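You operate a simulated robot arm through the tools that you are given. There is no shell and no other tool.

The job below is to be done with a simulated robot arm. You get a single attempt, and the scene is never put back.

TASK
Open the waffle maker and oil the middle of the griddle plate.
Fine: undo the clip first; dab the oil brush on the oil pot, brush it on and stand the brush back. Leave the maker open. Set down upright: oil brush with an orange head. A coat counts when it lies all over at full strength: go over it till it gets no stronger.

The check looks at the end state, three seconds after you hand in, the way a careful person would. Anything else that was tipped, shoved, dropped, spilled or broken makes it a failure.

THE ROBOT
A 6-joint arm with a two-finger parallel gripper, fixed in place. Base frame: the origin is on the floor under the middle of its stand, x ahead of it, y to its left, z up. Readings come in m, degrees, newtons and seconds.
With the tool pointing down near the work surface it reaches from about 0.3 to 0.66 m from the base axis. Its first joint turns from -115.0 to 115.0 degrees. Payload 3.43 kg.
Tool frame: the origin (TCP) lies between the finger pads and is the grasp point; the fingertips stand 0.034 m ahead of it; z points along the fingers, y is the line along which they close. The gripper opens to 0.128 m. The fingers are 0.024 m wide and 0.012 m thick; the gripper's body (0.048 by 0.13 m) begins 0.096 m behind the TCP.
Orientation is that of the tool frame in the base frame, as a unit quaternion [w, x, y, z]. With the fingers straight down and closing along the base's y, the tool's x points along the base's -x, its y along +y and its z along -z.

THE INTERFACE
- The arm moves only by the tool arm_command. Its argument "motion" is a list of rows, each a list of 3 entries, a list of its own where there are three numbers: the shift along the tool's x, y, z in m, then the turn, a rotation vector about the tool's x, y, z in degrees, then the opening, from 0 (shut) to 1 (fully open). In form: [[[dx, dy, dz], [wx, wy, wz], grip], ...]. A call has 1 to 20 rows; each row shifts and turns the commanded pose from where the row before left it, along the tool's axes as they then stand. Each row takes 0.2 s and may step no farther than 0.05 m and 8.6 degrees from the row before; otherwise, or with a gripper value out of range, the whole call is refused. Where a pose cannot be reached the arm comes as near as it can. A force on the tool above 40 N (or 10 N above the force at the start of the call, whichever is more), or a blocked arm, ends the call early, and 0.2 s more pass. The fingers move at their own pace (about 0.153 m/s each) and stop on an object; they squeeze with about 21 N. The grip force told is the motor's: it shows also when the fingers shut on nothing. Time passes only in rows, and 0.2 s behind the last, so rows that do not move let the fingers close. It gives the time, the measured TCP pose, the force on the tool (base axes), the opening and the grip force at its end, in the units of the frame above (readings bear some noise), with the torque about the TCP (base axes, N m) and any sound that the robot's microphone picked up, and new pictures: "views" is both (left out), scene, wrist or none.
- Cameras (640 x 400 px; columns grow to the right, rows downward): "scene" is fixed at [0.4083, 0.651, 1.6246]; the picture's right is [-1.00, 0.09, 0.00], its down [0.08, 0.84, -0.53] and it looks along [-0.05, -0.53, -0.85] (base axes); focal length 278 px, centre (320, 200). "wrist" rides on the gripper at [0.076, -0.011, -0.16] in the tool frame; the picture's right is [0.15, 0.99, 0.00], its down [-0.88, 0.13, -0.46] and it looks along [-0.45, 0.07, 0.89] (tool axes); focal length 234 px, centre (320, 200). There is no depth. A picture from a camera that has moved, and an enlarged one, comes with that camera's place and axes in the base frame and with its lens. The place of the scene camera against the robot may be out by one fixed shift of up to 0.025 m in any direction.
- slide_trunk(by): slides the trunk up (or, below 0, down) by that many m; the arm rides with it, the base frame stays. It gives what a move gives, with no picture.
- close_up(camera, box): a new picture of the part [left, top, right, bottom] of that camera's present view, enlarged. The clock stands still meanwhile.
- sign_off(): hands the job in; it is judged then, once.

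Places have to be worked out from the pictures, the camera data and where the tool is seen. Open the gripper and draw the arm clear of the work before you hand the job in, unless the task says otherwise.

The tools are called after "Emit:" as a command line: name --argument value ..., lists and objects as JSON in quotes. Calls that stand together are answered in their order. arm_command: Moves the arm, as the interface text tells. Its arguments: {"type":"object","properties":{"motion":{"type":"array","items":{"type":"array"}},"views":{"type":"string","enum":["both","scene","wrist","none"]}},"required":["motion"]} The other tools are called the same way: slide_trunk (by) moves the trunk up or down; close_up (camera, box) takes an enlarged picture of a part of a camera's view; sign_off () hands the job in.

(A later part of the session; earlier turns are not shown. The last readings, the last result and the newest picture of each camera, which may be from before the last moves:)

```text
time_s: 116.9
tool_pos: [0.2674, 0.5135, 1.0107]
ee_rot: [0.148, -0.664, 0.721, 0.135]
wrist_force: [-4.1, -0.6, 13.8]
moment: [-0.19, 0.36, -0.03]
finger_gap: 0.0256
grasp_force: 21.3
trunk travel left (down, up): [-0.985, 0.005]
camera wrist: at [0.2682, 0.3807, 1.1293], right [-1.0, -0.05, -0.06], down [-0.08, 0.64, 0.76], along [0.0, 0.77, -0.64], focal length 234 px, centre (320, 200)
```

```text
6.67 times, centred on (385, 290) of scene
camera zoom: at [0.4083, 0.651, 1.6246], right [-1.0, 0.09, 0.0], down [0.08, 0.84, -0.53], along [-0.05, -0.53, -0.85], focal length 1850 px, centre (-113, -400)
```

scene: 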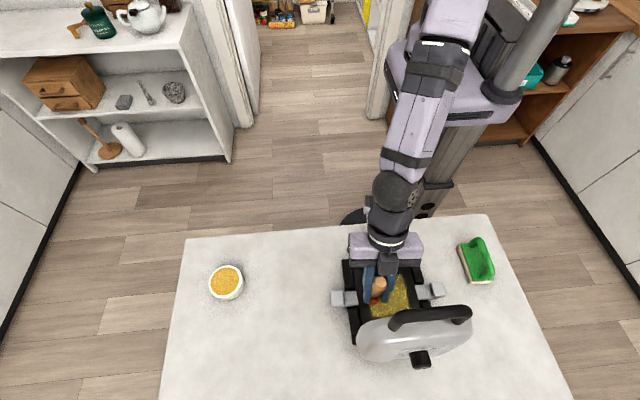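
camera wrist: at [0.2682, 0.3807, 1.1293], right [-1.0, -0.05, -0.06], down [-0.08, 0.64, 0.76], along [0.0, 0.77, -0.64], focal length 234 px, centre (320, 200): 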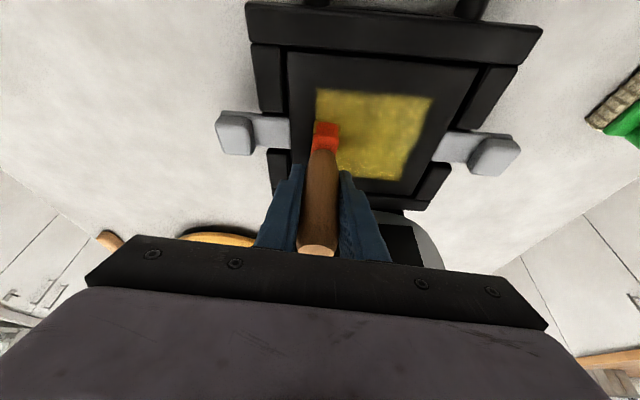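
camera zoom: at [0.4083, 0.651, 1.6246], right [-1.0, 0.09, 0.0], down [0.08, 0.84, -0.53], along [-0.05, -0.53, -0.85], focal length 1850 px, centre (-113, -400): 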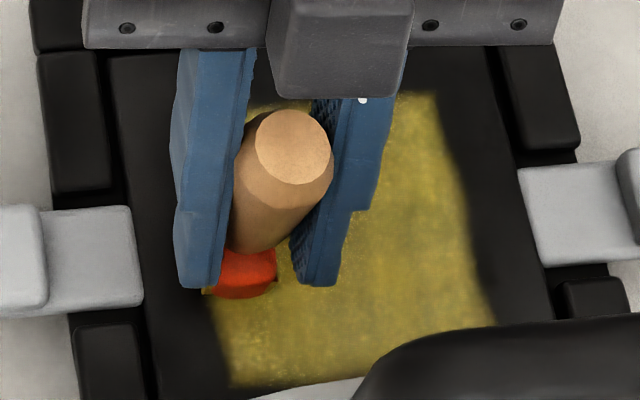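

The bristles are still oily and the coat is fairly even. I continue with wider passes so the edges get full strength too: front edge, then along the −x edge to the rear.

Emit:
arm_command --motion '[[[-0.0004, -0.005, 0.0002], [0, 0, 0], 0], [[0.008, -0.0007, -0.0034], [0, 0, 0], 0], [[0.008, -0.0007, -0.0034], [0, 0, 0], 0], [[0.008, -0.0007, -0.0034], [0, 0, 0], 0], [[0.008, -0.0007, -0.0034], [0, 0, 0], 0], [[0.0008, 0.0097, -0.0003], [0, 0, 0], 0], [[0.0008, 0.0097, -0.0003], [0, 0, 0], 0], [[0.0008, 0.0097, -0.0003], [0, 0, 0], 0], [[0.0008, 0.0097, -0.0003], [0, 0, 0], 0], [[0.0008, 0.0097, -0.0003], [0, 0, 0], 0], [[0.0008, 0.0097, -0.0003], [0, 0, 0], 0], [[0.0008, 0.0097, -0.0003], [0, 0, 0], 0], [[0.0008, 0.0097, -0.0003], [0, 0, 0], 0], [[0.0008, 0.0097, -0.0003], [0, 0, 0], 0], [[-0.0101, 0.0009, 0.0043], [0, 0, 0], 0], [[-0.0101, 0.0009, 0.0043], [0, 0, 0], 0], [[-0.0101, 0.0009, 0.0043], [0, 0, 0], 0], [[-0.0101, 0.0009, 0.0043], [0, 0, 0], 0], [[-0.0101, 0.0009, 0.0043], [0, 0, 0], 0], [[-0.0101, 0.0009, 0.0043], [0, 0, 0], 0]]' --views "both"

Emit:
close_up --camera "wrist" --box '[200, 0, 420, 200]'

Emit:
close_up --camera "scene" --box '[340, 240, 440, 320]'

```text
time_s: 121.1
tool_pos: [0.1862, 0.5446, 1.0104]
ee_rot: [0.147, -0.663, 0.722, 0.133]
wrist_force: [-0.2, -0.1, 3.5]
moment: [0.02, 0.01, 0.01]
finger_gap: 0.0257
grasp_force: 20.9
trunk travel left (down, up): [-0.985, 0.005]
camera wrist: at [0.1864, 0.413, 1.1283], right [-1.0, -0.05, -0.06], down [-0.08, 0.64, 0.76], along [0.0, 0.76, -0.64], focal length 234 px, centre (320, 200)
```

scene: 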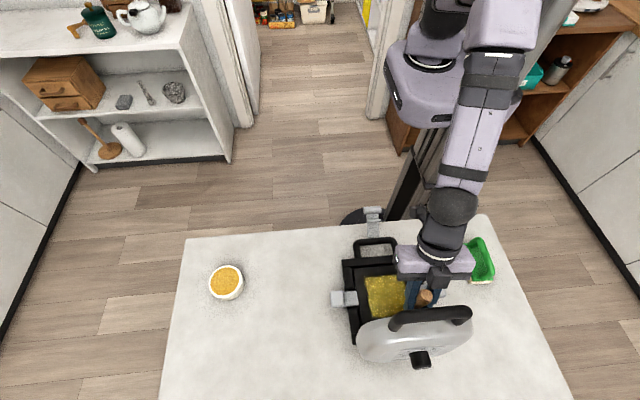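
wrist: 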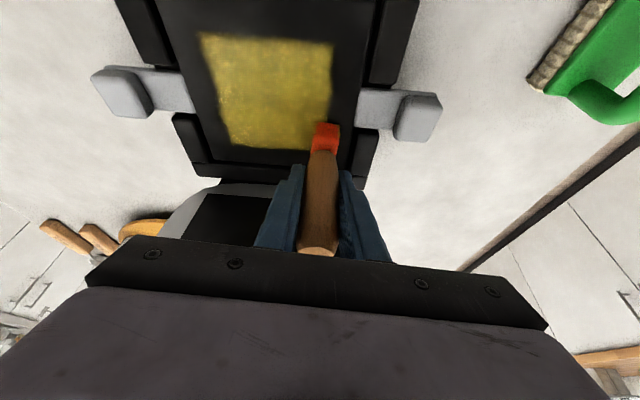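

```text
2.00 times, centred on (310, 100) of wrist
camera zoom: at [0.1864, 0.413, 1.1283], right [-1.0, -0.05, -0.06], down [-0.08, 0.64, 0.76], along [0.0, 0.76, -0.64], focal length 468 px, centre (340, 400)
```

zoom: 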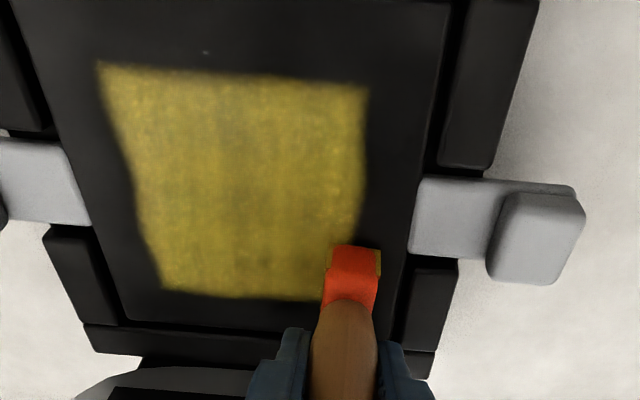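

```text
5.00 times, centred on (390, 280) of scene
camera zoom: at [0.4083, 0.651, 1.6246], right [-1.0, 0.09, 0.0], down [0.08, 0.84, -0.53], along [-0.05, -0.53, -0.85], focal length 1388 px, centre (-30, -200)
```

zoom: 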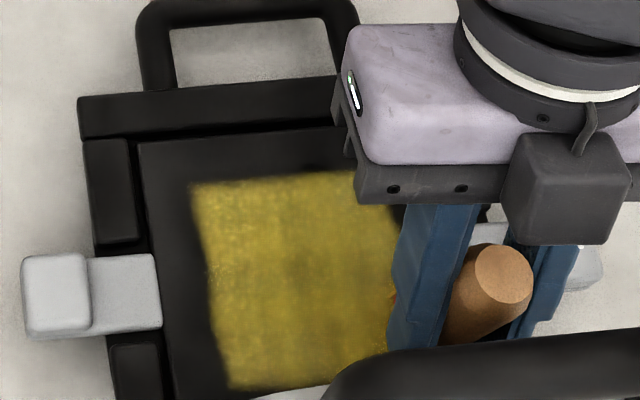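

The coat is visibly stronger now. I continue: rear stroke to +x, then a middle stroke back to −x.

Emit:
arm_command --motion '[[[-0.0008, -0.0097, 0.0003], [0, 0, 0], 0], [[-0.0008, -0.0097, 0.0003], [0, 0, 0], 0], [[-0.0008, -0.0097, 0.0003], [0, 0, 0], 0], [[-0.0008, -0.0097, 0.0003], [0, 0, 0], 0], [[-0.0008, -0.0097, 0.0003], [0, 0, 0], 0], [[-0.0008, -0.0097, 0.0003], [0, 0, 0], 0], [[-0.0008, -0.0097, 0.0003], [0, 0, 0], 0], [[-0.0008, -0.0097, 0.0003], [0, 0, 0], 0], [[-0.0008, -0.0097, 0.0003], [0, 0, 0], 0], [[0.0092, -0.0008, -0.0039], [0, 0, 0], 0], [[0.0092, -0.0008, -0.0039], [0, 0, 0], 0], [[0.0008, 0.01, -0.0003], [0, 0, 0], 0], [[0.0008, 0.01, -0.0003], [0, 0, 0], 0], [[0.0008, 0.01, -0.0003], [0, 0, 0], 0], [[0.0008, 0.01, -0.0003], [0, 0, 0], 0], [[0.0008, 0.01, -0.0003], [0, 0, 0], 0], [[0.0008, 0.01, -0.0003], [0, 0, 0], 0], [[0.0008, 0.01, -0.0003], [0, 0, 0], 0], [[0.0008, 0.01, -0.0003], [0, 0, 0], 0], [[0.0008, 0.01, -0.0003], [0, 0, 0], 0]]' --views "none"

Emit:
arm_command --motion '[[[0.0092, -0.0008, -0.0039], [0, 0, 0], 0], [[0.0092, -0.0008, -0.0039], [0, 0, 0], 0], [[-0.0008, -0.01, 0.0003], [0, 0, 0], 0], [[-0.0008, -0.01, 0.0003], [0, 0, 0], 0], [[-0.0008, -0.01, 0.0003], [0, 0, 0], 0], [[-0.0008, -0.01, 0.0003], [0, 0, 0], 0], [[-0.0008, -0.01, 0.0003], [0, 0, 0], 0], [[-0.0008, -0.01, 0.0003], [0, 0, 0], 0], [[-0.0008, -0.01, 0.0003], [0, 0, 0], 0], [[-0.0008, -0.01, 0.0003], [0, 0, 0], 0], [[-0.0008, -0.01, 0.0003], [0, 0, 0], 0], [[0.0092, -0.0008, -0.0039], [0, 0, 0], 0], [[0.0092, -0.0008, -0.0039], [0, 0, 0], 0], [[0.0008, 0.01, -0.0003], [0, 0, 0], 0], [[0.0008, 0.01, -0.0003], [0, 0, 0], 0], [[0.0008, 0.01, -0.0003], [0, 0, 0], 0], [[0.0008, 0.01, -0.0003], [0, 0, 0], 0], [[0.0008, 0.01, -0.0003], [0, 0, 0], 0], [[0.0008, 0.01, -0.0003], [0, 0, 0], 0], [[0, 0, 0], [0, 0, 0], 0]]' --views "both"

Emit:
close_up --camera "wrist" --box '[200, 0, 420, 200]'

Emit:
close_up --camera "scene" --box '[340, 240, 440, 320]'

```text
time_s: 125.3
tool_pos: [0.183, 0.5268, 1.0091]
ee_rot: [0.148, -0.663, 0.722, 0.134]
wrist_force: [-0.1, 0.5, 1.9]
moment: [0.02, -0.01, 0.01]
finger_gap: 0.0258
grasp_force: 20.7
trunk travel left (down, up): [-0.985, 0.005]
```

```text
time_s: 129.5
tool_pos: [0.2137, 0.4849, 1.0094]
ee_rot: [0.146, -0.663, 0.722, 0.134]
wrist_force: [0.1, 0.4, -0.6]
moment: [-0.01, 0.01, -0.03]
finger_gap: 0.0258
grasp_force: 21.3
trunk travel left (down, up): [-0.985, 0.005]
camera wrist: at [0.2143, 0.3529, 1.1286], right [-1.0, -0.05, -0.06], down [-0.08, 0.64, 0.76], along [0.0, 0.76, -0.64], focal length 234 px, centre (320, 200)
```

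scene: 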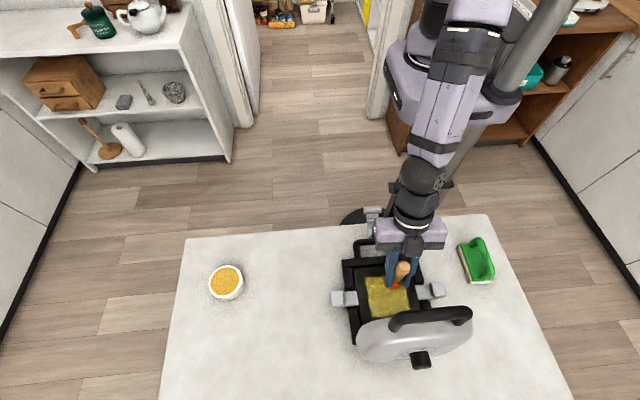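
wrist: 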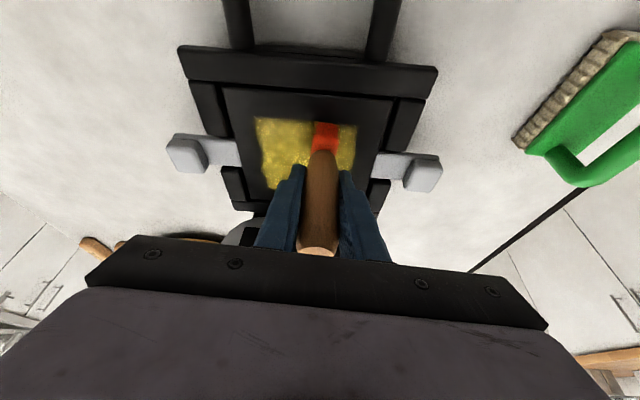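

```text
2.00 times, centred on (310, 100) of wrist
camera zoom: at [0.2143, 0.3529, 1.1286], right [-1.0, -0.05, -0.06], down [-0.08, 0.64, 0.76], along [0.0, 0.76, -0.64], focal length 468 px, centre (340, 400)
```

zoom: 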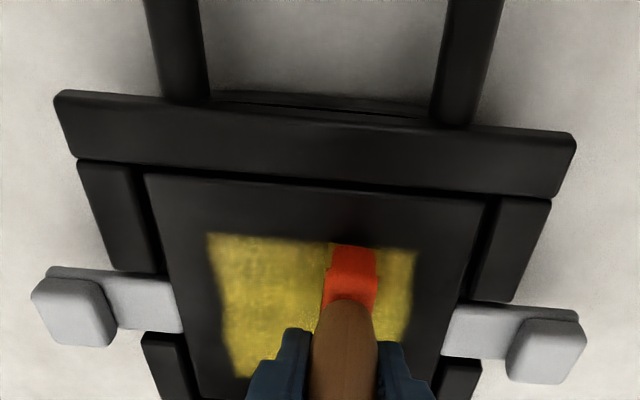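

```text
5.00 times, centred on (390, 280) of scene
camera zoom: at [0.4083, 0.651, 1.6246], right [-1.0, 0.09, 0.0], down [0.08, 0.84, -0.53], along [-0.05, -0.53, -0.85], focal length 1388 px, centre (-30, -200)
```

zoom: 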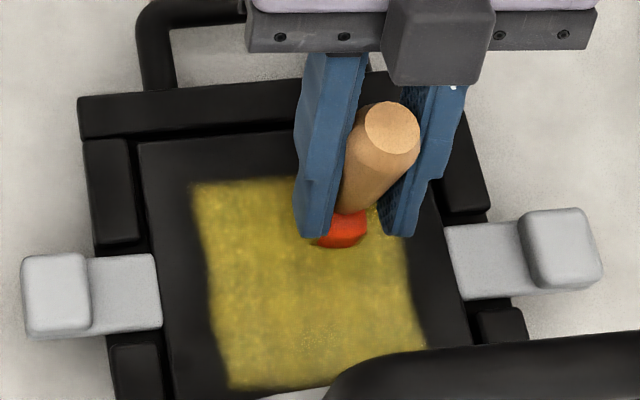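

The contact has become very light; the brush has crept up ~5 mm in the grip. To be sure of full strength I'll take fresh oil: lift off, look at the coat unobstructed, and go back to the pot side.

Emit:
arm_command --motion '[[[-0.0156, 0, -0.0368], [0, 0, 0], 0], [[-0.0156, 0, -0.0368], [0, 0, 0], 0], [[0.0089, -0.0446, -0.0038], [0, 0, 0], 0], [[0.0089, -0.0446, -0.0038], [0, 0, 0], 0], [[0.0089, -0.0446, -0.0038], [0, 0, 0], 0], [[0.0089, -0.0446, -0.0038], [0, 0, 0], 0], [[0.0089, -0.0446, -0.0038], [0, 0, 0], 0], [[0.0089, -0.0446, -0.0038], [0, 0, 0], 0], [[0, 0, 0], [2.93, 0, 6.9], 0], [[0, 0, 0], [2.93, 0, 6.9], 0], [[0, 0, 0], [2.93, 0, 6.9], 0], [[0, 0, 0], [2.93, 0, 6.9], 0], [[0, 0, 0], [2.93, 0, 6.9], 0], [[0, 0, 0], [2.93, 0, 6.9], 0], [[0, 0, 0], [0, 0, 0], 0]]' --views "both"

Emit:
close_up --camera "scene" --box '[340, 240, 440, 320]'

Emit:
close_up --camera "wrist" --box '[240, 60, 400, 250]'

```text
time_s: 132.7
tool_pos: [0.4755, 0.406, 1.0897]
ee_rot: [0.187, -0.338, 0.92, 0.068]
wrist_force: [0.6, -0.2, -1.1]
moment: [-0.02, -0.02, -0.01]
finger_gap: 0.0258
grasp_force: 20.7
trunk travel left (down, up): [-0.985, 0.005]
camera wrist: at [0.3818, 0.3118, 1.2084], right [-0.74, 0.67, -0.06], down [0.4, 0.51, 0.76], along [0.54, 0.54, -0.64], focal length 234 px, centre (320, 200)
```

scene: 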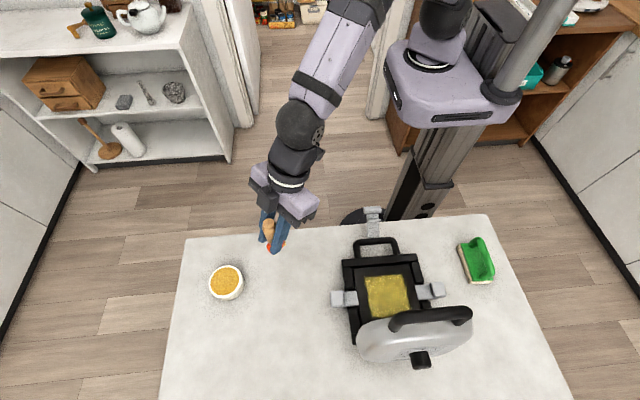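
wrist: 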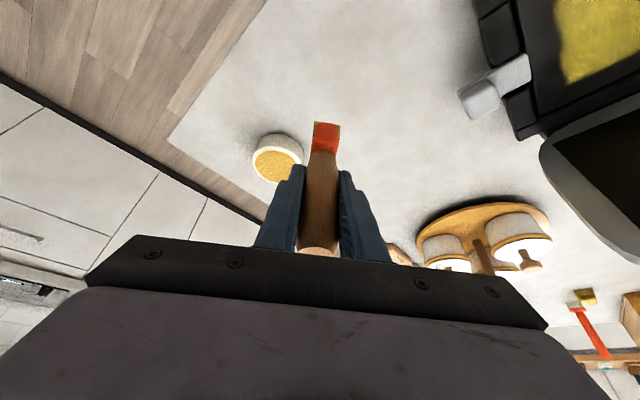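

```text
5.00 times, centred on (390, 280) of scene
camera zoom: at [0.4083, 0.651, 1.6246], right [-1.0, 0.09, 0.0], down [0.08, 0.84, -0.53], along [-0.05, -0.53, -0.85], focal length 1388 px, centre (-30, -200)
```

zoom: 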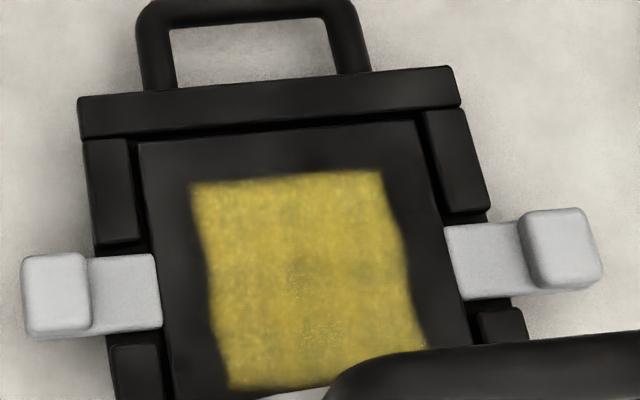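

```text
2.11 times, centred on (320, 155) of wrist
camera zoom: at [0.3818, 0.3118, 1.2084], right [-0.74, 0.67, -0.06], down [0.4, 0.51, 0.76], along [0.54, 0.54, -0.64], focal length 493 px, centre (320, 295)
```

zoom: 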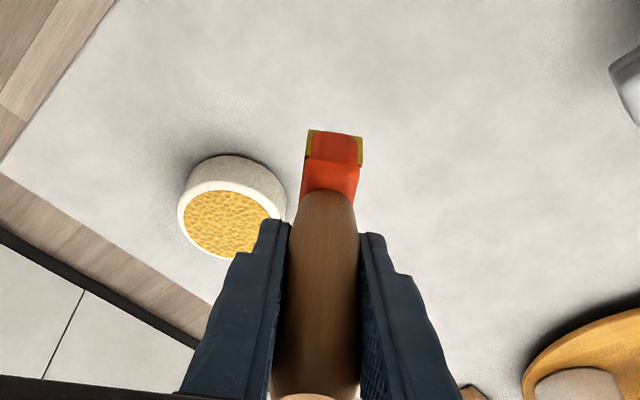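

The coat looks bright and even, seen unobstructed. I'll still take one fresh dab and go over it once more to see whether it gets any stronger; moving over the pot now.

Emit:
arm_command --motion '[[[-0.0251, -0.0155, 0.0134], [0, 0, 0], 0], [[-0.0251, -0.0155, 0.0134], [0, 0, 0], 0], [[-0.0251, -0.0155, 0.0134], [0, 0, 0], 0], [[-0.0251, -0.0155, 0.0134], [0, 0, 0], 0], [[0.0117, 0, 0.0276], [0, 0, 0], 0], [[0, 0, 0], [0, 0, 0], 0]]' --views "both"

Emit:
close_up --camera "wrist" --box '[250, 30, 410, 200]'

Emit:
close_up --camera "scene" --box '[190, 220, 290, 310]'

```text
time_s: 134.1
tool_pos: [0.6023, 0.4315, 1.0524]
ee_rot: [0.187, -0.338, 0.92, 0.069]
wrist_force: [-1.1, -0.1, -1.4]
moment: [0.02, 0.0, 0.0]
finger_gap: 0.0258
grasp_force: 20.9
trunk travel left (down, up): [-0.985, 0.005]
camera wrist: at [0.5087, 0.3384, 1.1702], right [-0.74, 0.67, -0.06], down [0.4, 0.51, 0.76], along [0.54, 0.54, -0.64], focal length 234 px, centre (320, 200)
```

scene: 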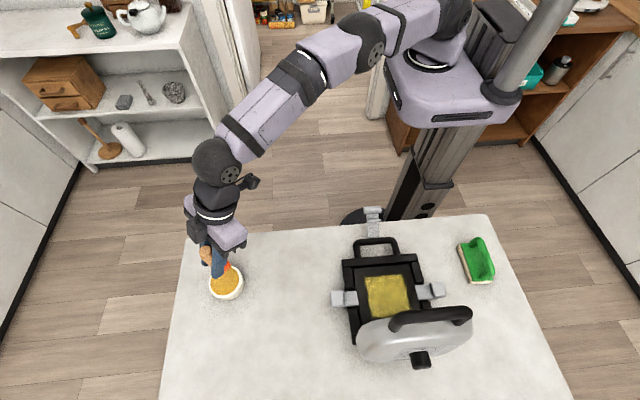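
wrist: 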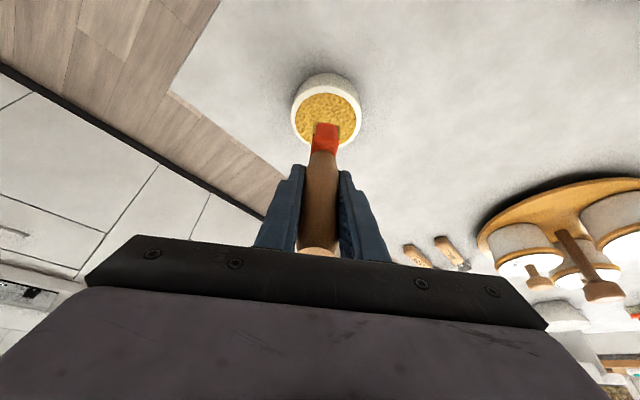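

```text
2.35 times, centred on (330, 115) of wrist
camera zoom: at [0.5087, 0.3384, 1.1702], right [-0.74, 0.67, -0.06], down [0.4, 0.51, 0.76], along [0.54, 0.54, -0.64], focal length 551 px, centre (296, 400)
```

zoom: 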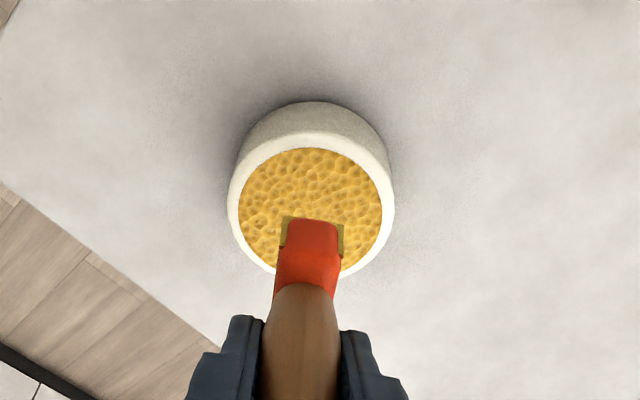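

```text
4.44 times, centred on (240, 265) of scene
camera zoom: at [0.4083, 0.651, 1.6246], right [-1.0, 0.09, 0.0], down [0.08, 0.84, -0.53], along [-0.05, -0.53, -0.85], focal length 1233 px, centre (676, -89)
```

zoom: 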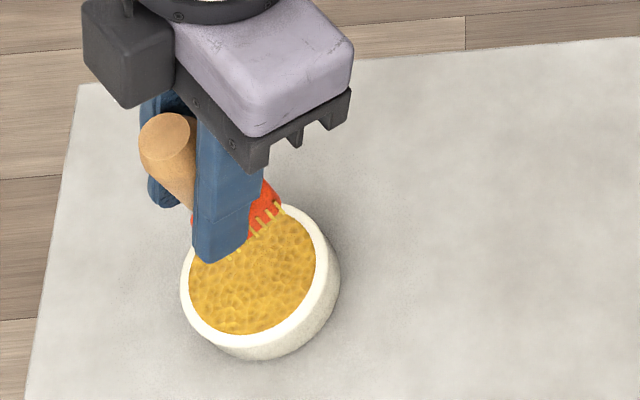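

Centred over the oil with good margins. I lower to just above the expected contact and then dab.

Emit:
arm_command --motion '[[[0.007, 0, 0.0166], [0, 0, 0], 0], [[0.006, 0, 0.014], [0, 0, 0], 0], [[0.002, 0, 0.0046], [0, 0, 0], 0], [[0, 0, 0], [0, 0, 0], 0]]' --views "none"

Emit:
arm_command --motion '[[[0.001, 0, 0.0023], [0, 0, 0], 0], [[0.001, 0, 0.0023], [0, 0, 0], 0], [[0, 0, 0], [0, 0, 0], 0]]' --views "wrist"

Emit:
close_up --camera "wrist" --box '[270, 40, 390, 160]'

```text
time_s: 135.1
tool_pos: [0.6019, 0.4306, 1.0129]
ee_rot: [0.187, -0.337, 0.92, 0.068]
wrist_force: [-0.2, 0.1, -1.7]
moment: [0.01, -0.01, 0.0]
finger_gap: 0.0256
grasp_force: 21.1
trunk travel left (down, up): [-0.985, 0.005]
```

```text
time_s: 135.9
tool_pos: [0.6011, 0.4306, 1.0077]
ee_rot: [0.188, -0.337, 0.92, 0.068]
wrist_force: [-0.3, 0.1, -0.9]
moment: [-0.04, 0.03, 0.02]
finger_gap: 0.0255
grasp_force: 20.3
trunk travel left (down, up): [-0.985, 0.005]
camera wrist: at [0.5077, 0.338, 1.1262], right [-0.74, 0.67, -0.06], down [0.4, 0.51, 0.76], along [0.54, 0.54, -0.64], focal length 234 px, centre (320, 200)
```

wrist: 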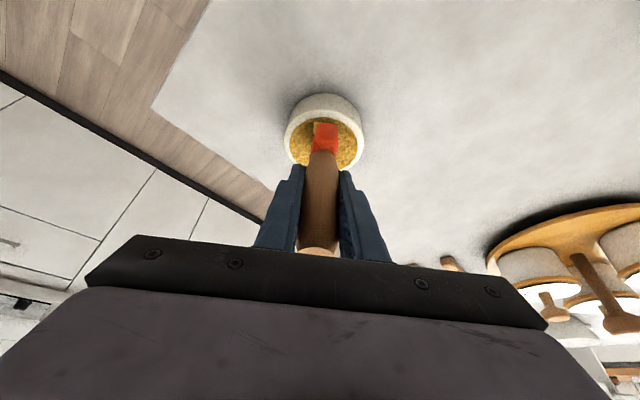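

```text
3.33 times, centred on (330, 100) of wrist
camera zoom: at [0.5077, 0.338, 1.1262], right [-0.74, 0.67, -0.06], down [0.4, 0.51, 0.76], along [0.54, 0.54, -0.64], focal length 781 px, centre (287, 533)
```

zoom: 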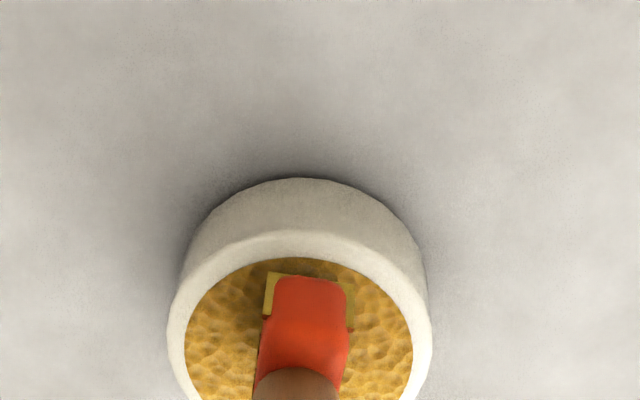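

The head is a bit close to the near rim, so I shift 1 cm outward before the final dab.

Emit:
arm_command --motion '[[[-0.0092, 0, 0.0039], [0, 0, 0], 0], [[0.0008, 0, 0.0018], [0, 0, 0], 0], [[0.0008, 0, 0.0018], [0, 0, 0], 0], [[0, 0, 0], [0, 0, 0], 0]]' --views "wrist"

Emit:
close_up --camera "wrist" --box '[270, 40, 390, 160]'

```text
time_s: 136.9
tool_pos: [0.6044, 0.4349, 1.0046]
ee_rot: [0.187, -0.338, 0.92, 0.068]
wrist_force: [0.5, 0.3, -0.8]
moment: [0.02, 0.0, 0.04]
finger_gap: 0.026
grasp_force: 21.4
out of reach, approached as far as the arm can: row 1
trunk travel left (down, up): [-0.985, 0.005]
camera wrist: at [0.5114, 0.3408, 1.1223], right [-0.74, 0.67, -0.06], down [0.4, 0.51, 0.76], along [0.54, 0.54, -0.64], focal length 234 px, centre (320, 200)
```

wrist: 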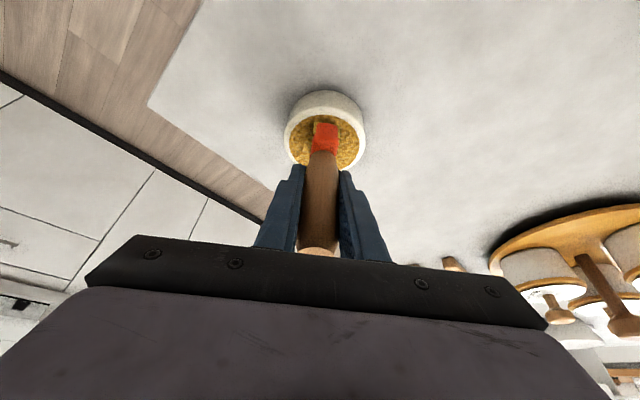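

```text
3.33 times, centred on (330, 100) of wrist
camera zoom: at [0.5114, 0.3408, 1.1223], right [-0.74, 0.67, -0.06], down [0.4, 0.51, 0.76], along [0.54, 0.54, -0.64], focal length 781 px, centre (287, 533)
```

zoom: 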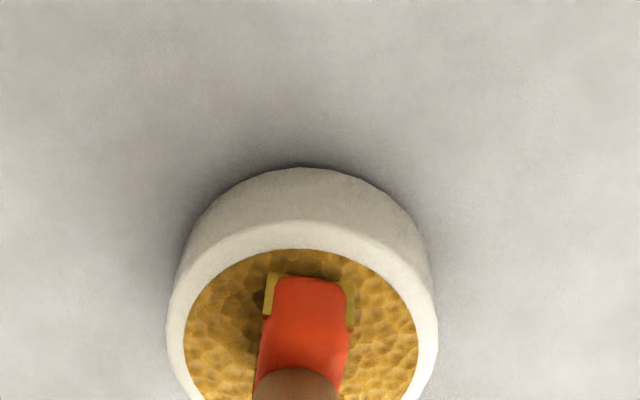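

That's the reach limit, but there is now ~7 mm clearance to the rim. I lower the last millimetres to dab.

Emit:
arm_command --motion '[[[0.0008, 0, 0.0018], [0, 0, 0], 0], [[0.0008, 0, 0.0018], [0, 0, 0], 0], [[0, 0, 0], [0, 0, 0], 0]]' --views "wrist"

Emit:
close_up --camera "wrist" --box '[270, 40, 390, 160]'

```text
time_s: 137.7
tool_pos: [0.6052, 0.4353, 1.0016]
ee_rot: [0.188, -0.337, 0.92, 0.069]
wrist_force: [0.8, 0.7, 2.2]
moment: [-0.03, -0.06, 0.06]
finger_gap: 0.0256
grasp_force: 20.4
trunk travel left (down, up): [-0.985, 0.005]
camera wrist: at [0.5114, 0.3413, 1.1199], right [-0.74, 0.67, -0.06], down [0.4, 0.51, 0.76], along [0.54, 0.54, -0.64], focal length 234 px, centre (320, 200)
```

wrist: 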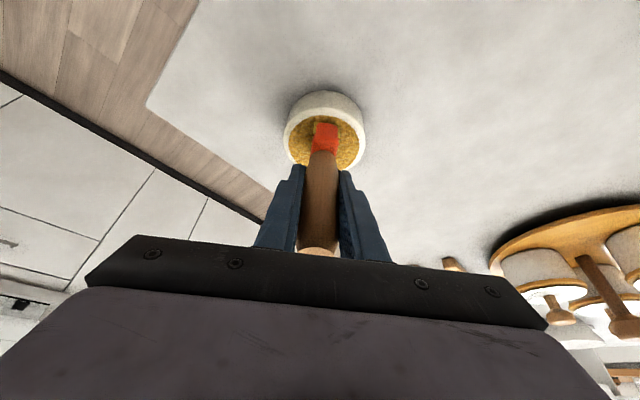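

```text
3.33 times, centred on (330, 100) of wrist
camera zoom: at [0.5114, 0.3413, 1.1199], right [-0.74, 0.67, -0.06], down [0.4, 0.51, 0.76], along [0.54, 0.54, -0.64], focal length 781 px, centre (287, 533)
```

zoom: 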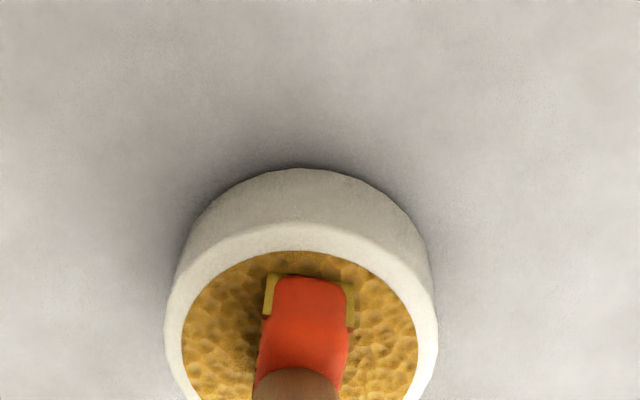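

Light contact (2 N). I press 2 mm more to load the bristles, then lift.

Emit:
arm_command --motion '[[[0.0008, 0, 0.0018], [0, 0, 0], 0], [[0, 0, 0], [0, 0, 0], 0], [[-0.0008, 0, -0.0018], [0, 0, 0], 0], [[-0.0078, 0, -0.0184], [0, 0, 0], 0], [[-0.0117, 0, -0.0276], [0, 0, 0], 0], [[-0.0117, 0, -0.0276], [0, 0, 0], 0], [[0, 0, 0], [0, 0, 0], 0]]' --views "both"

Emit:
close_up --camera "wrist" --box '[240, 60, 400, 250]'

Emit:
close_up --camera "scene" --box '[340, 240, 440, 320]'

```text
time_s: 139.3
tool_pos: [0.6044, 0.4338, 1.0785]
ee_rot: [0.188, -0.337, 0.92, 0.068]
wrist_force: [-0.3, -0.2, 0.3]
moment: [-0.02, 0.01, 0.03]
finger_gap: 0.0259
grasp_force: 21.1
trunk travel left (down, up): [-0.985, 0.005]
camera wrist: at [0.5121, 0.341, 1.1964], right [-0.74, 0.67, -0.06], down [0.4, 0.51, 0.76], along [0.54, 0.54, -0.64], focal length 234 px, centre (320, 200)
```

scene: 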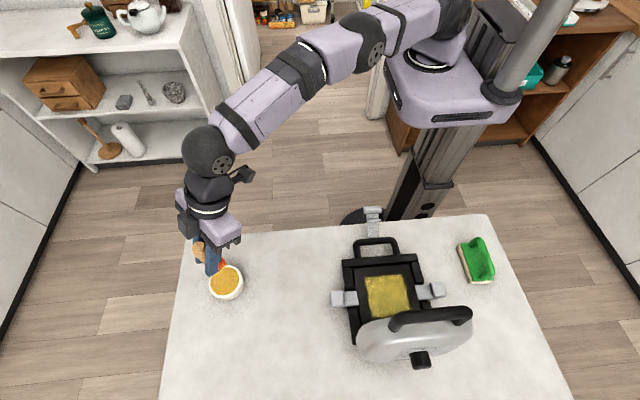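
wrist: 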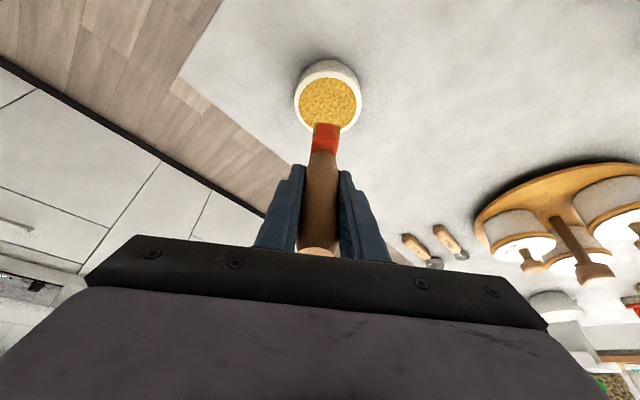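

```text
2.11 times, centred on (320, 155) of wrist
camera zoom: at [0.5121, 0.341, 1.1964], right [-0.74, 0.67, -0.06], down [0.4, 0.51, 0.76], along [0.54, 0.54, -0.64], focal length 493 px, centre (320, 295)
```

zoom: 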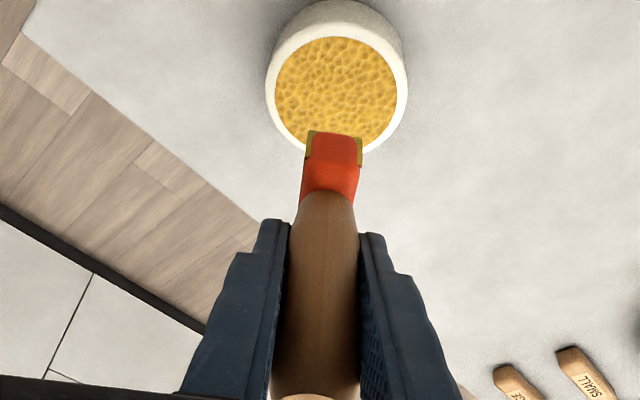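

```text
5.00 times, centred on (390, 280) of scene
camera zoom: at [0.4083, 0.651, 1.6246], right [-1.0, 0.09, 0.0], down [0.08, 0.84, -0.53], along [-0.05, -0.53, -0.85], focal length 1388 px, centre (-30, -200)
```

zoom: 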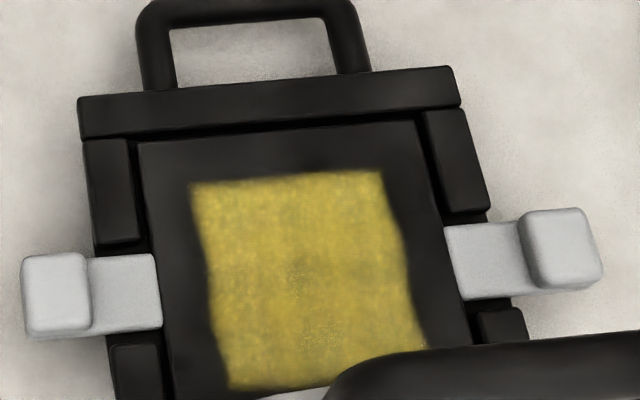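

Fresh oil loaded and the pot is unmoved. I carry the brush back over the plate.

Emit:
arm_command --motion '[[[0.0249, 0.0154, -0.016], [0, 0, 0], 0], [[0.0249, 0.0154, -0.016], [0, 0, 0], 0], [[0.0249, 0.0154, -0.016], [0, 0, 0], 0], [[0.0249, 0.0154, -0.016], [0, 0, 0], 0], [[0, 0, 0], [-2.93, 0, -6.9], 0], [[0, 0, 0], [-2.93, 0, -6.9], 0], [[0, 0, 0], [-2.93, 0, -6.9], 0], [[0, 0, 0], [-2.93, 0, -6.9], 0], [[0, 0, 0], [-2.93, 0, -6.9], 0], [[0, 0, 0], [-2.93, 0, -6.9], 0], [[-0.0108, 0.0422, 0.01], [0, 0, 0], 0], [[-0.0108, 0.0422, 0.01], [0, 0, 0], 0], [[-0.0108, 0.0422, 0.01], [0, 0, 0], 0], [[-0.0108, 0.0422, 0.01], [0, 0, 0], 0], [[-0.0108, 0.0422, 0.01], [0, 0, 0], 0], [[-0.0108, 0.0422, 0.01], [0, 0, 0], 0], [[0, 0, 0], [0, 0, 0], 0]]' --views "both"

```text
time_s: 142.9
tool_pos: [0.2295, 0.5109, 1.0719]
ee_rot: [0.148, -0.663, 0.721, 0.134]
wrist_force: [0.0, 0.5, -1.1]
moment: [0.01, 0.05, 0.01]
finger_gap: 0.0256
grasp_force: 21.1
trunk travel left (down, up): [-0.985, 0.005]
camera wrist: at [0.2306, 0.3778, 1.1897], right [-1.0, -0.05, -0.06], down [-0.08, 0.64, 0.76], along [0.0, 0.77, -0.64], focal length 234 px, centre (320, 200)
```

scene: 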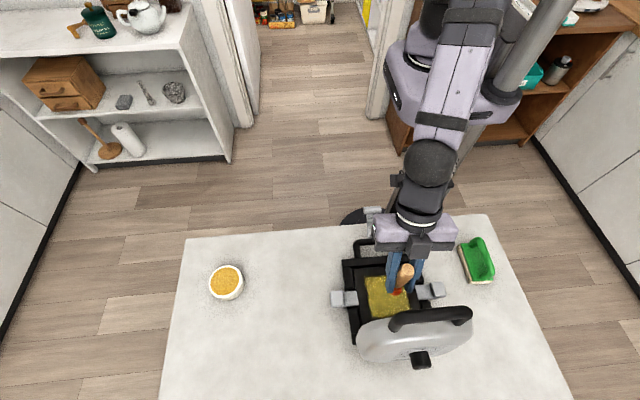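
wrist: 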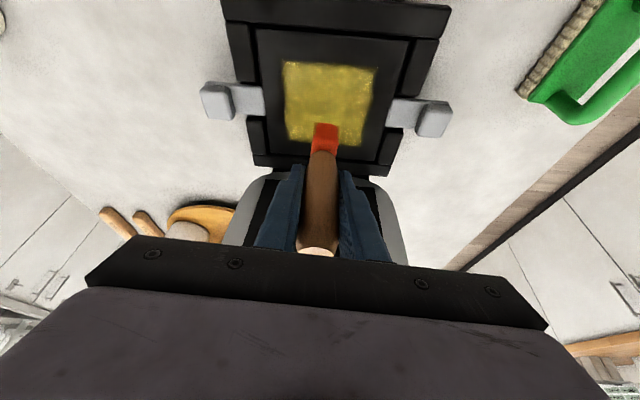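

I lower toward the rear +x corner of the coat to start a new full pass.

Emit:
arm_command --motion '[[[-0.0058, -0.0187, 0.0339], [0, 0, 0], 0], [[-0.0058, -0.0187, 0.0339], [0, 0, 0], 0], [[0.0012, 0, 0.0028], [0, 0, 0], 0], [[0.0012, 0, 0.0028], [0, 0, 0], 0], [[0, 0, 0], [0, 0, 0], 0]]' --views "none"

```text
time_s: 144.1
tool_pos: [0.2714, 0.5451, 1.0102]
ee_rot: [0.151, -0.663, 0.72, 0.135]
wrist_force: [-1.7, 3.3, 19.3]
moment: [0.33, 0.25, 0.03]
finger_gap: 0.0249
grasp_force: 20.2
trunk travel left (down, up): [-0.985, 0.005]
```

Contact here is already firm (19 N), so I ease 1.5 mm and stroke the rear strip to −x.

Emit:
arm_command --motion '[[[-0.0006, 0, -0.0014], [0, 0, 0], 0], [[0.0008, 0.0097, -0.0003], [0, 0, 0], 0], [[0.0008, 0.0097, -0.0003], [0, 0, 0], 0], [[0.0008, 0.0097, -0.0003], [0, 0, 0], 0], [[0.0008, 0.0097, -0.0003], [0, 0, 0], 0], [[0.0008, 0.0097, -0.0003], [0, 0, 0], 0], [[0.0008, 0.0097, -0.0003], [0, 0, 0], 0], [[0.0008, 0.0097, -0.0003], [0, 0, 0], 0], [[0.0008, 0.0097, -0.0003], [0, 0, 0], 0], [[0.0008, 0.0097, -0.0003], [0, 0, 0], 0]]' --views "both"

Emit:
close_up --camera "wrist" --box '[200, 0, 420, 200]'

Emit:
close_up --camera "scene" --box '[340, 240, 440, 320]'

```text
time_s: 146.3
tool_pos: [0.1851, 0.5444, 1.0084]
ee_rot: [0.148, -0.663, 0.721, 0.136]
wrist_force: [6.4, 0.7, 19.4]
moment: [-0.1, -0.28, 0.04]
finger_gap: 0.0258
grasp_force: 21.1
trunk travel left (down, up): [-0.985, 0.005]
camera wrist: at [0.1847, 0.4105, 1.1261], right [-1.0, -0.05, -0.06], down [-0.08, 0.64, 0.77], along [0.0, 0.77, -0.64], focal length 234 px, centre (320, 200)
```

scene: 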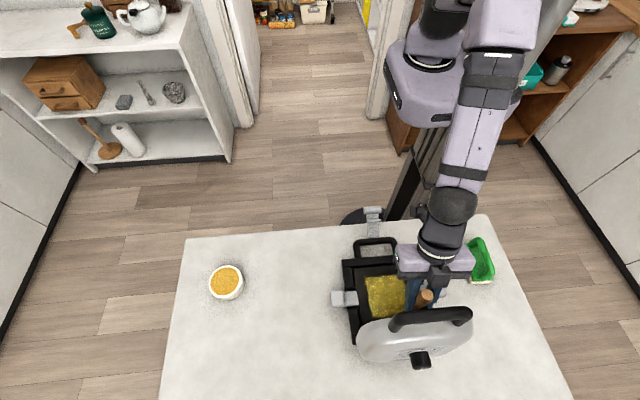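
wrist: 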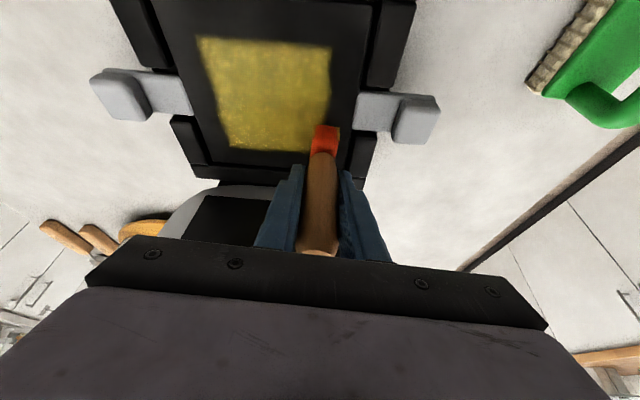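

```text
2.00 times, centred on (310, 100) of wrist
camera zoom: at [0.1847, 0.4105, 1.1261], right [-1.0, -0.05, -0.06], down [-0.08, 0.64, 0.77], along [0.0, 0.77, -0.64], focal length 468 px, centre (340, 400)
```

zoom: 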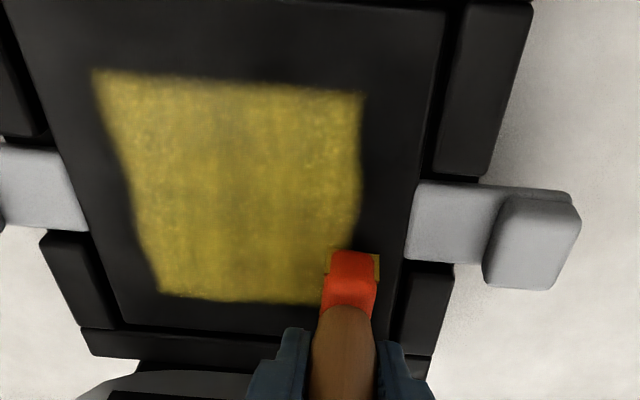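

```text
5.00 times, centred on (390, 280) of scene
camera zoom: at [0.4083, 0.651, 1.6246], right [-1.0, 0.09, 0.0], down [0.08, 0.84, -0.53], along [-0.05, -0.53, -0.85], focal length 1388 px, centre (-30, -200)
```

zoom: 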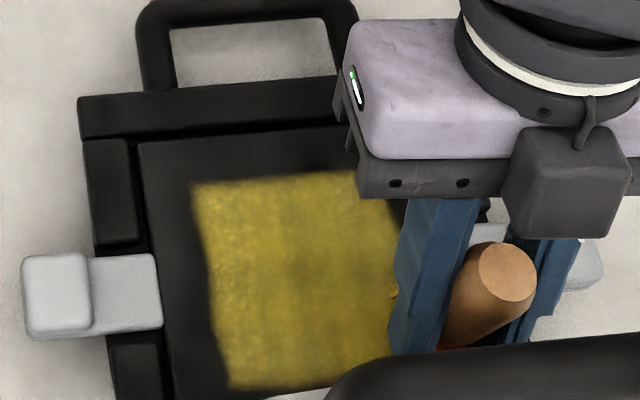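

The rear strip is done with fresh oil. I zigzag forward over the rest with the same pressure.

Emit:
arm_command --motion '[[[0.0092, -0.0008, -0.0039], [0, 0, 0], 0], [[0.0092, -0.0008, -0.0039], [0, 0, 0], 0], [[-0.0008, -0.0097, 0.0003], [0, 0, 0], 0], [[-0.0008, -0.0097, 0.0003], [0, 0, 0], 0], [[-0.0008, -0.0097, 0.0003], [0, 0, 0], 0], [[-0.0008, -0.0097, 0.0003], [0, 0, 0], 0], [[-0.0008, -0.0097, 0.0003], [0, 0, 0], 0], [[-0.0008, -0.0097, 0.0003], [0, 0, 0], 0], [[-0.0008, -0.0097, 0.0003], [0, 0, 0], 0], [[-0.0008, -0.0097, 0.0003], [0, 0, 0], 0], [[-0.0008, -0.0097, 0.0003], [0, 0, 0], 0], [[0.0097, -0.0008, -0.0032], [0, 0, 0], 0], [[0.0097, -0.0008, -0.0032], [0, 0, 0], 0]]' --views "none"

Emit:
arm_command --motion '[[[0.0012, 0.0097, 0.0006], [0, 0, 0], 0], [[0.0008, 0.0097, -0.0003], [0, 0, 0], 0], [[0.0008, 0.0097, -0.0003], [0, 0, 0], 0], [[0.0008, 0.0097, -0.0003], [0, 0, 0], 0], [[0.0008, 0.0097, -0.0003], [0, 0, 0], 0], [[0.0008, 0.0097, -0.0003], [0, 0, 0], 0], [[0.0008, 0.0097, -0.0003], [0, 0, 0], 0], [[0.0008, 0.0097, -0.0003], [0, 0, 0], 0], [[0.0008, 0.0097, -0.0003], [0, 0, 0], 0]]' --views "both"

Emit:
close_up --camera "wrist" --box '[200, 0, 420, 200]'

Emit:
close_up --camera "scene" --box '[340, 240, 440, 320]'

```text
time_s: 149.1
tool_pos: [0.2703, 0.5048, 1.0069]
ee_rot: [0.15, -0.662, 0.722, 0.134]
wrist_force: [0.0, 2.6, 14.5]
moment: [-0.08, 0.07, -0.02]
finger_gap: 0.0257
grasp_force: 21.5
trunk travel left (down, up): [-0.985, 0.005]
```

```text
time_s: 151.1
tool_pos: [0.1831, 0.5013, 1.0046]
ee_rot: [0.147, -0.663, 0.722, 0.135]
wrist_force: [4.5, 0.0, 14.5]
moment: [0.15, -0.24, -0.05]
finger_gap: 0.0255
grasp_force: 21.0
trunk travel left (down, up): [-0.985, 0.005]
camera wrist: at [0.1827, 0.3686, 1.1228], right [-1.0, -0.05, -0.06], down [-0.08, 0.64, 0.76], along [0.0, 0.77, -0.64], focal length 234 px, centre (320, 200)
```

scene: 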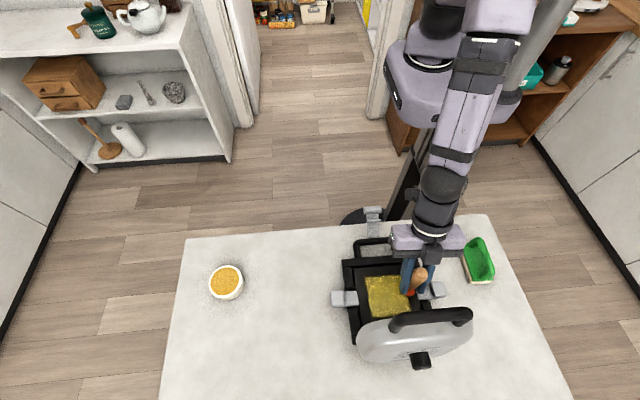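
wrist: 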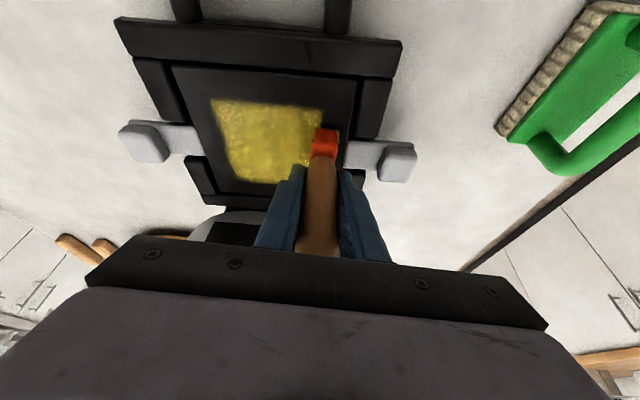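

```text
2.00 times, centred on (310, 100) of wrist
camera zoom: at [0.1827, 0.3686, 1.1228], right [-1.0, -0.05, -0.06], down [-0.08, 0.64, 0.76], along [0.0, 0.77, -0.64], focal length 468 px, centre (340, 400)
```

zoom: 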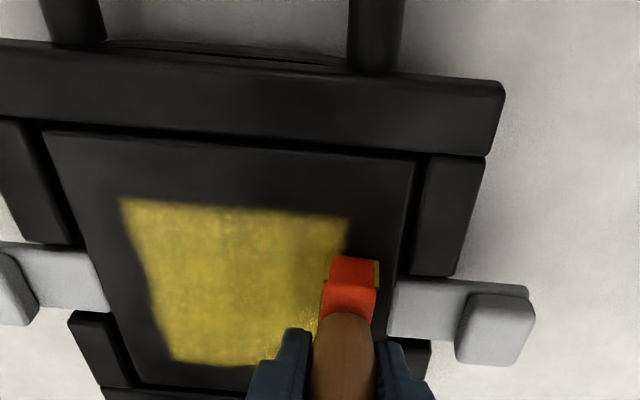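

```text
5.00 times, centred on (390, 280) of scene
camera zoom: at [0.4083, 0.651, 1.6246], right [-1.0, 0.09, 0.0], down [0.08, 0.84, -0.53], along [-0.05, -0.53, -0.85], focal length 1388 px, centre (-30, -200)
```

zoom: 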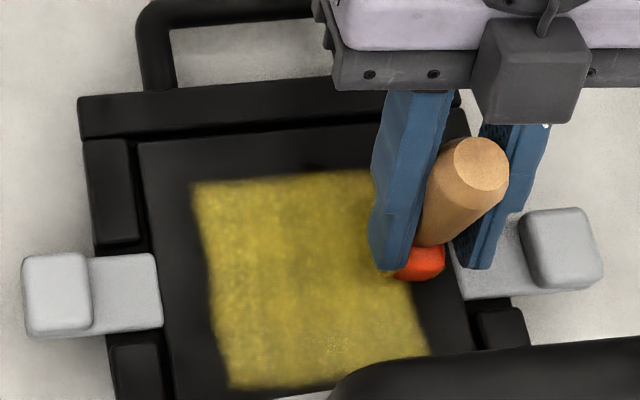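

Looks even and strong. Now the front strip: 2 cm forward, stroke to +x and back to −x.

Emit:
arm_command --motion '[[[0.0097, -0.0008, -0.0034], [0, 0, 0], 0], [[0.0097, -0.0008, -0.0034], [0, 0, 0], 0], [[-0.0004, -0.0097, 0.0011], [0, 0, 0], 0], [[-0.0008, -0.0097, 0.0003], [0, 0, 0], 0], [[-0.0008, -0.0097, 0.0003], [0, 0, 0], 0], [[-0.0008, -0.0097, 0.0003], [0, 0, 0], 0], [[-0.0008, -0.0097, 0.0003], [0, 0, 0], 0], [[-0.0008, -0.0097, 0.0003], [0, 0, 0], 0], [[-0.0008, -0.0097, 0.0003], [0, 0, 0], 0], [[-0.0008, -0.0097, 0.0003], [0, 0, 0], 0], [[-0.0008, -0.0097, 0.0003], [0, 0, 0], 0]]' --views "none"

Emit:
arm_command --motion '[[[0.0012, 0.0097, 0.0006], [0, 0, 0], 0], [[0.0008, 0.0097, -0.0003], [0, 0, 0], 0], [[0.0008, 0.0097, -0.0003], [0, 0, 0], 0], [[0.0008, 0.0097, -0.0003], [0, 0, 0], 0], [[0.0008, 0.0097, -0.0003], [0, 0, 0], 0], [[0.0008, 0.0097, -0.0003], [0, 0, 0], 0], [[0.0008, 0.0097, -0.0003], [0, 0, 0], 0], [[0.0008, 0.0097, -0.0003], [0, 0, 0], 0], [[0.0008, 0.0097, -0.0003], [0, 0, 0], 0], [[0, 0, 0], [0, 0, 0], 0]]' --views "both"

Emit:
close_up --camera "wrist" --box '[200, 0, 420, 200]'

Emit:
close_up --camera "scene" --box '[340, 240, 440, 320]'

```text
time_s: 153.5
tool_pos: [0.2695, 0.4838, 1.0024]
ee_rot: [0.146, -0.664, 0.721, 0.134]
wrist_force: [-0.3, -0.3, 3.2]
moment: [-0.03, 0.11, -0.02]
finger_gap: 0.0258
grasp_force: 21.3
trunk travel left (down, up): [-0.985, 0.005]
```

```text
time_s: 155.7
tool_pos: [0.1825, 0.4823, 1.002]
ee_rot: [0.146, -0.663, 0.721, 0.135]
wrist_force: [4.9, -0.1, 16.2]
moment: [0.07, -0.28, -0.01]
finger_gap: 0.0258
grasp_force: 21.2
trunk travel left (down, up): [-0.985, 0.005]
camera wrist: at [0.1834, 0.3491, 1.1196], right [-1.0, -0.05, -0.06], down [-0.08, 0.64, 0.76], along [0.0, 0.77, -0.64], focal length 234 px, centre (320, 200)
```

scene: 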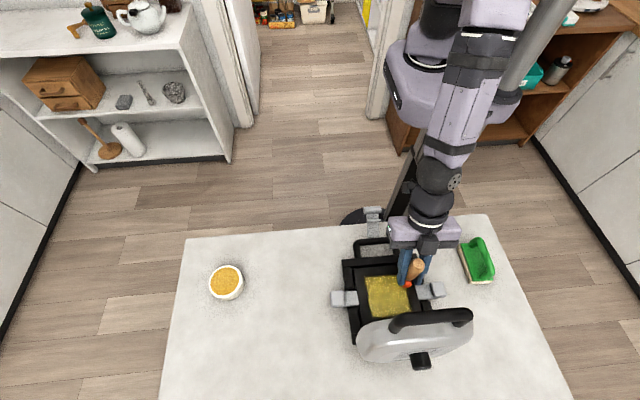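
wrist: 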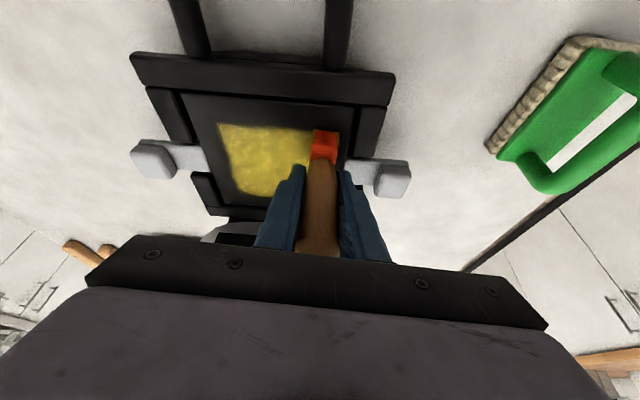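

```text
2.00 times, centred on (310, 100) of wrist
camera zoom: at [0.1834, 0.3491, 1.1196], right [-1.0, -0.05, -0.06], down [-0.08, 0.64, 0.76], along [0.0, 0.77, -0.64], focal length 468 px, centre (340, 400)
```

zoom: 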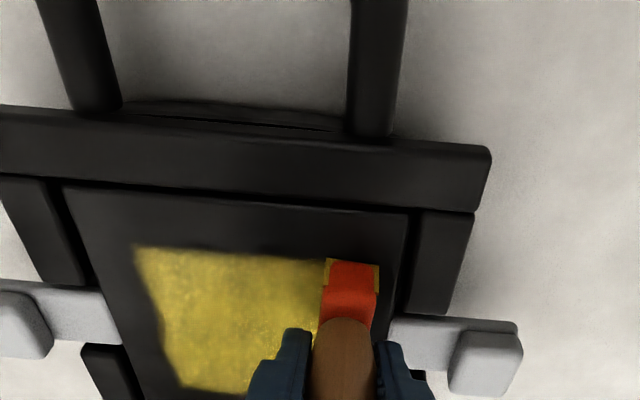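

```text
5.00 times, centred on (390, 280) of scene
camera zoom: at [0.4083, 0.651, 1.6246], right [-1.0, 0.09, 0.0], down [0.08, 0.84, -0.53], along [-0.05, -0.53, -0.85], focal length 1388 px, centre (-30, -200)
```

zoom: 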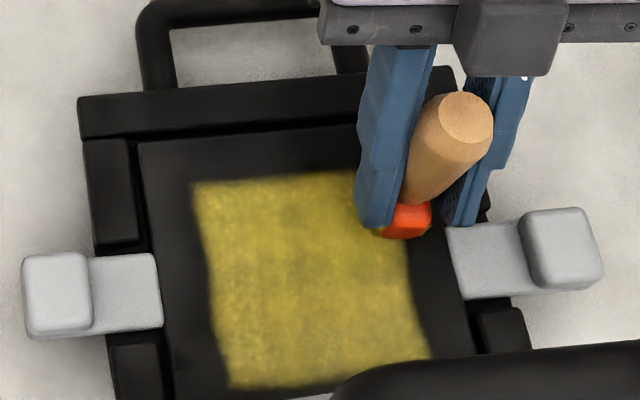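

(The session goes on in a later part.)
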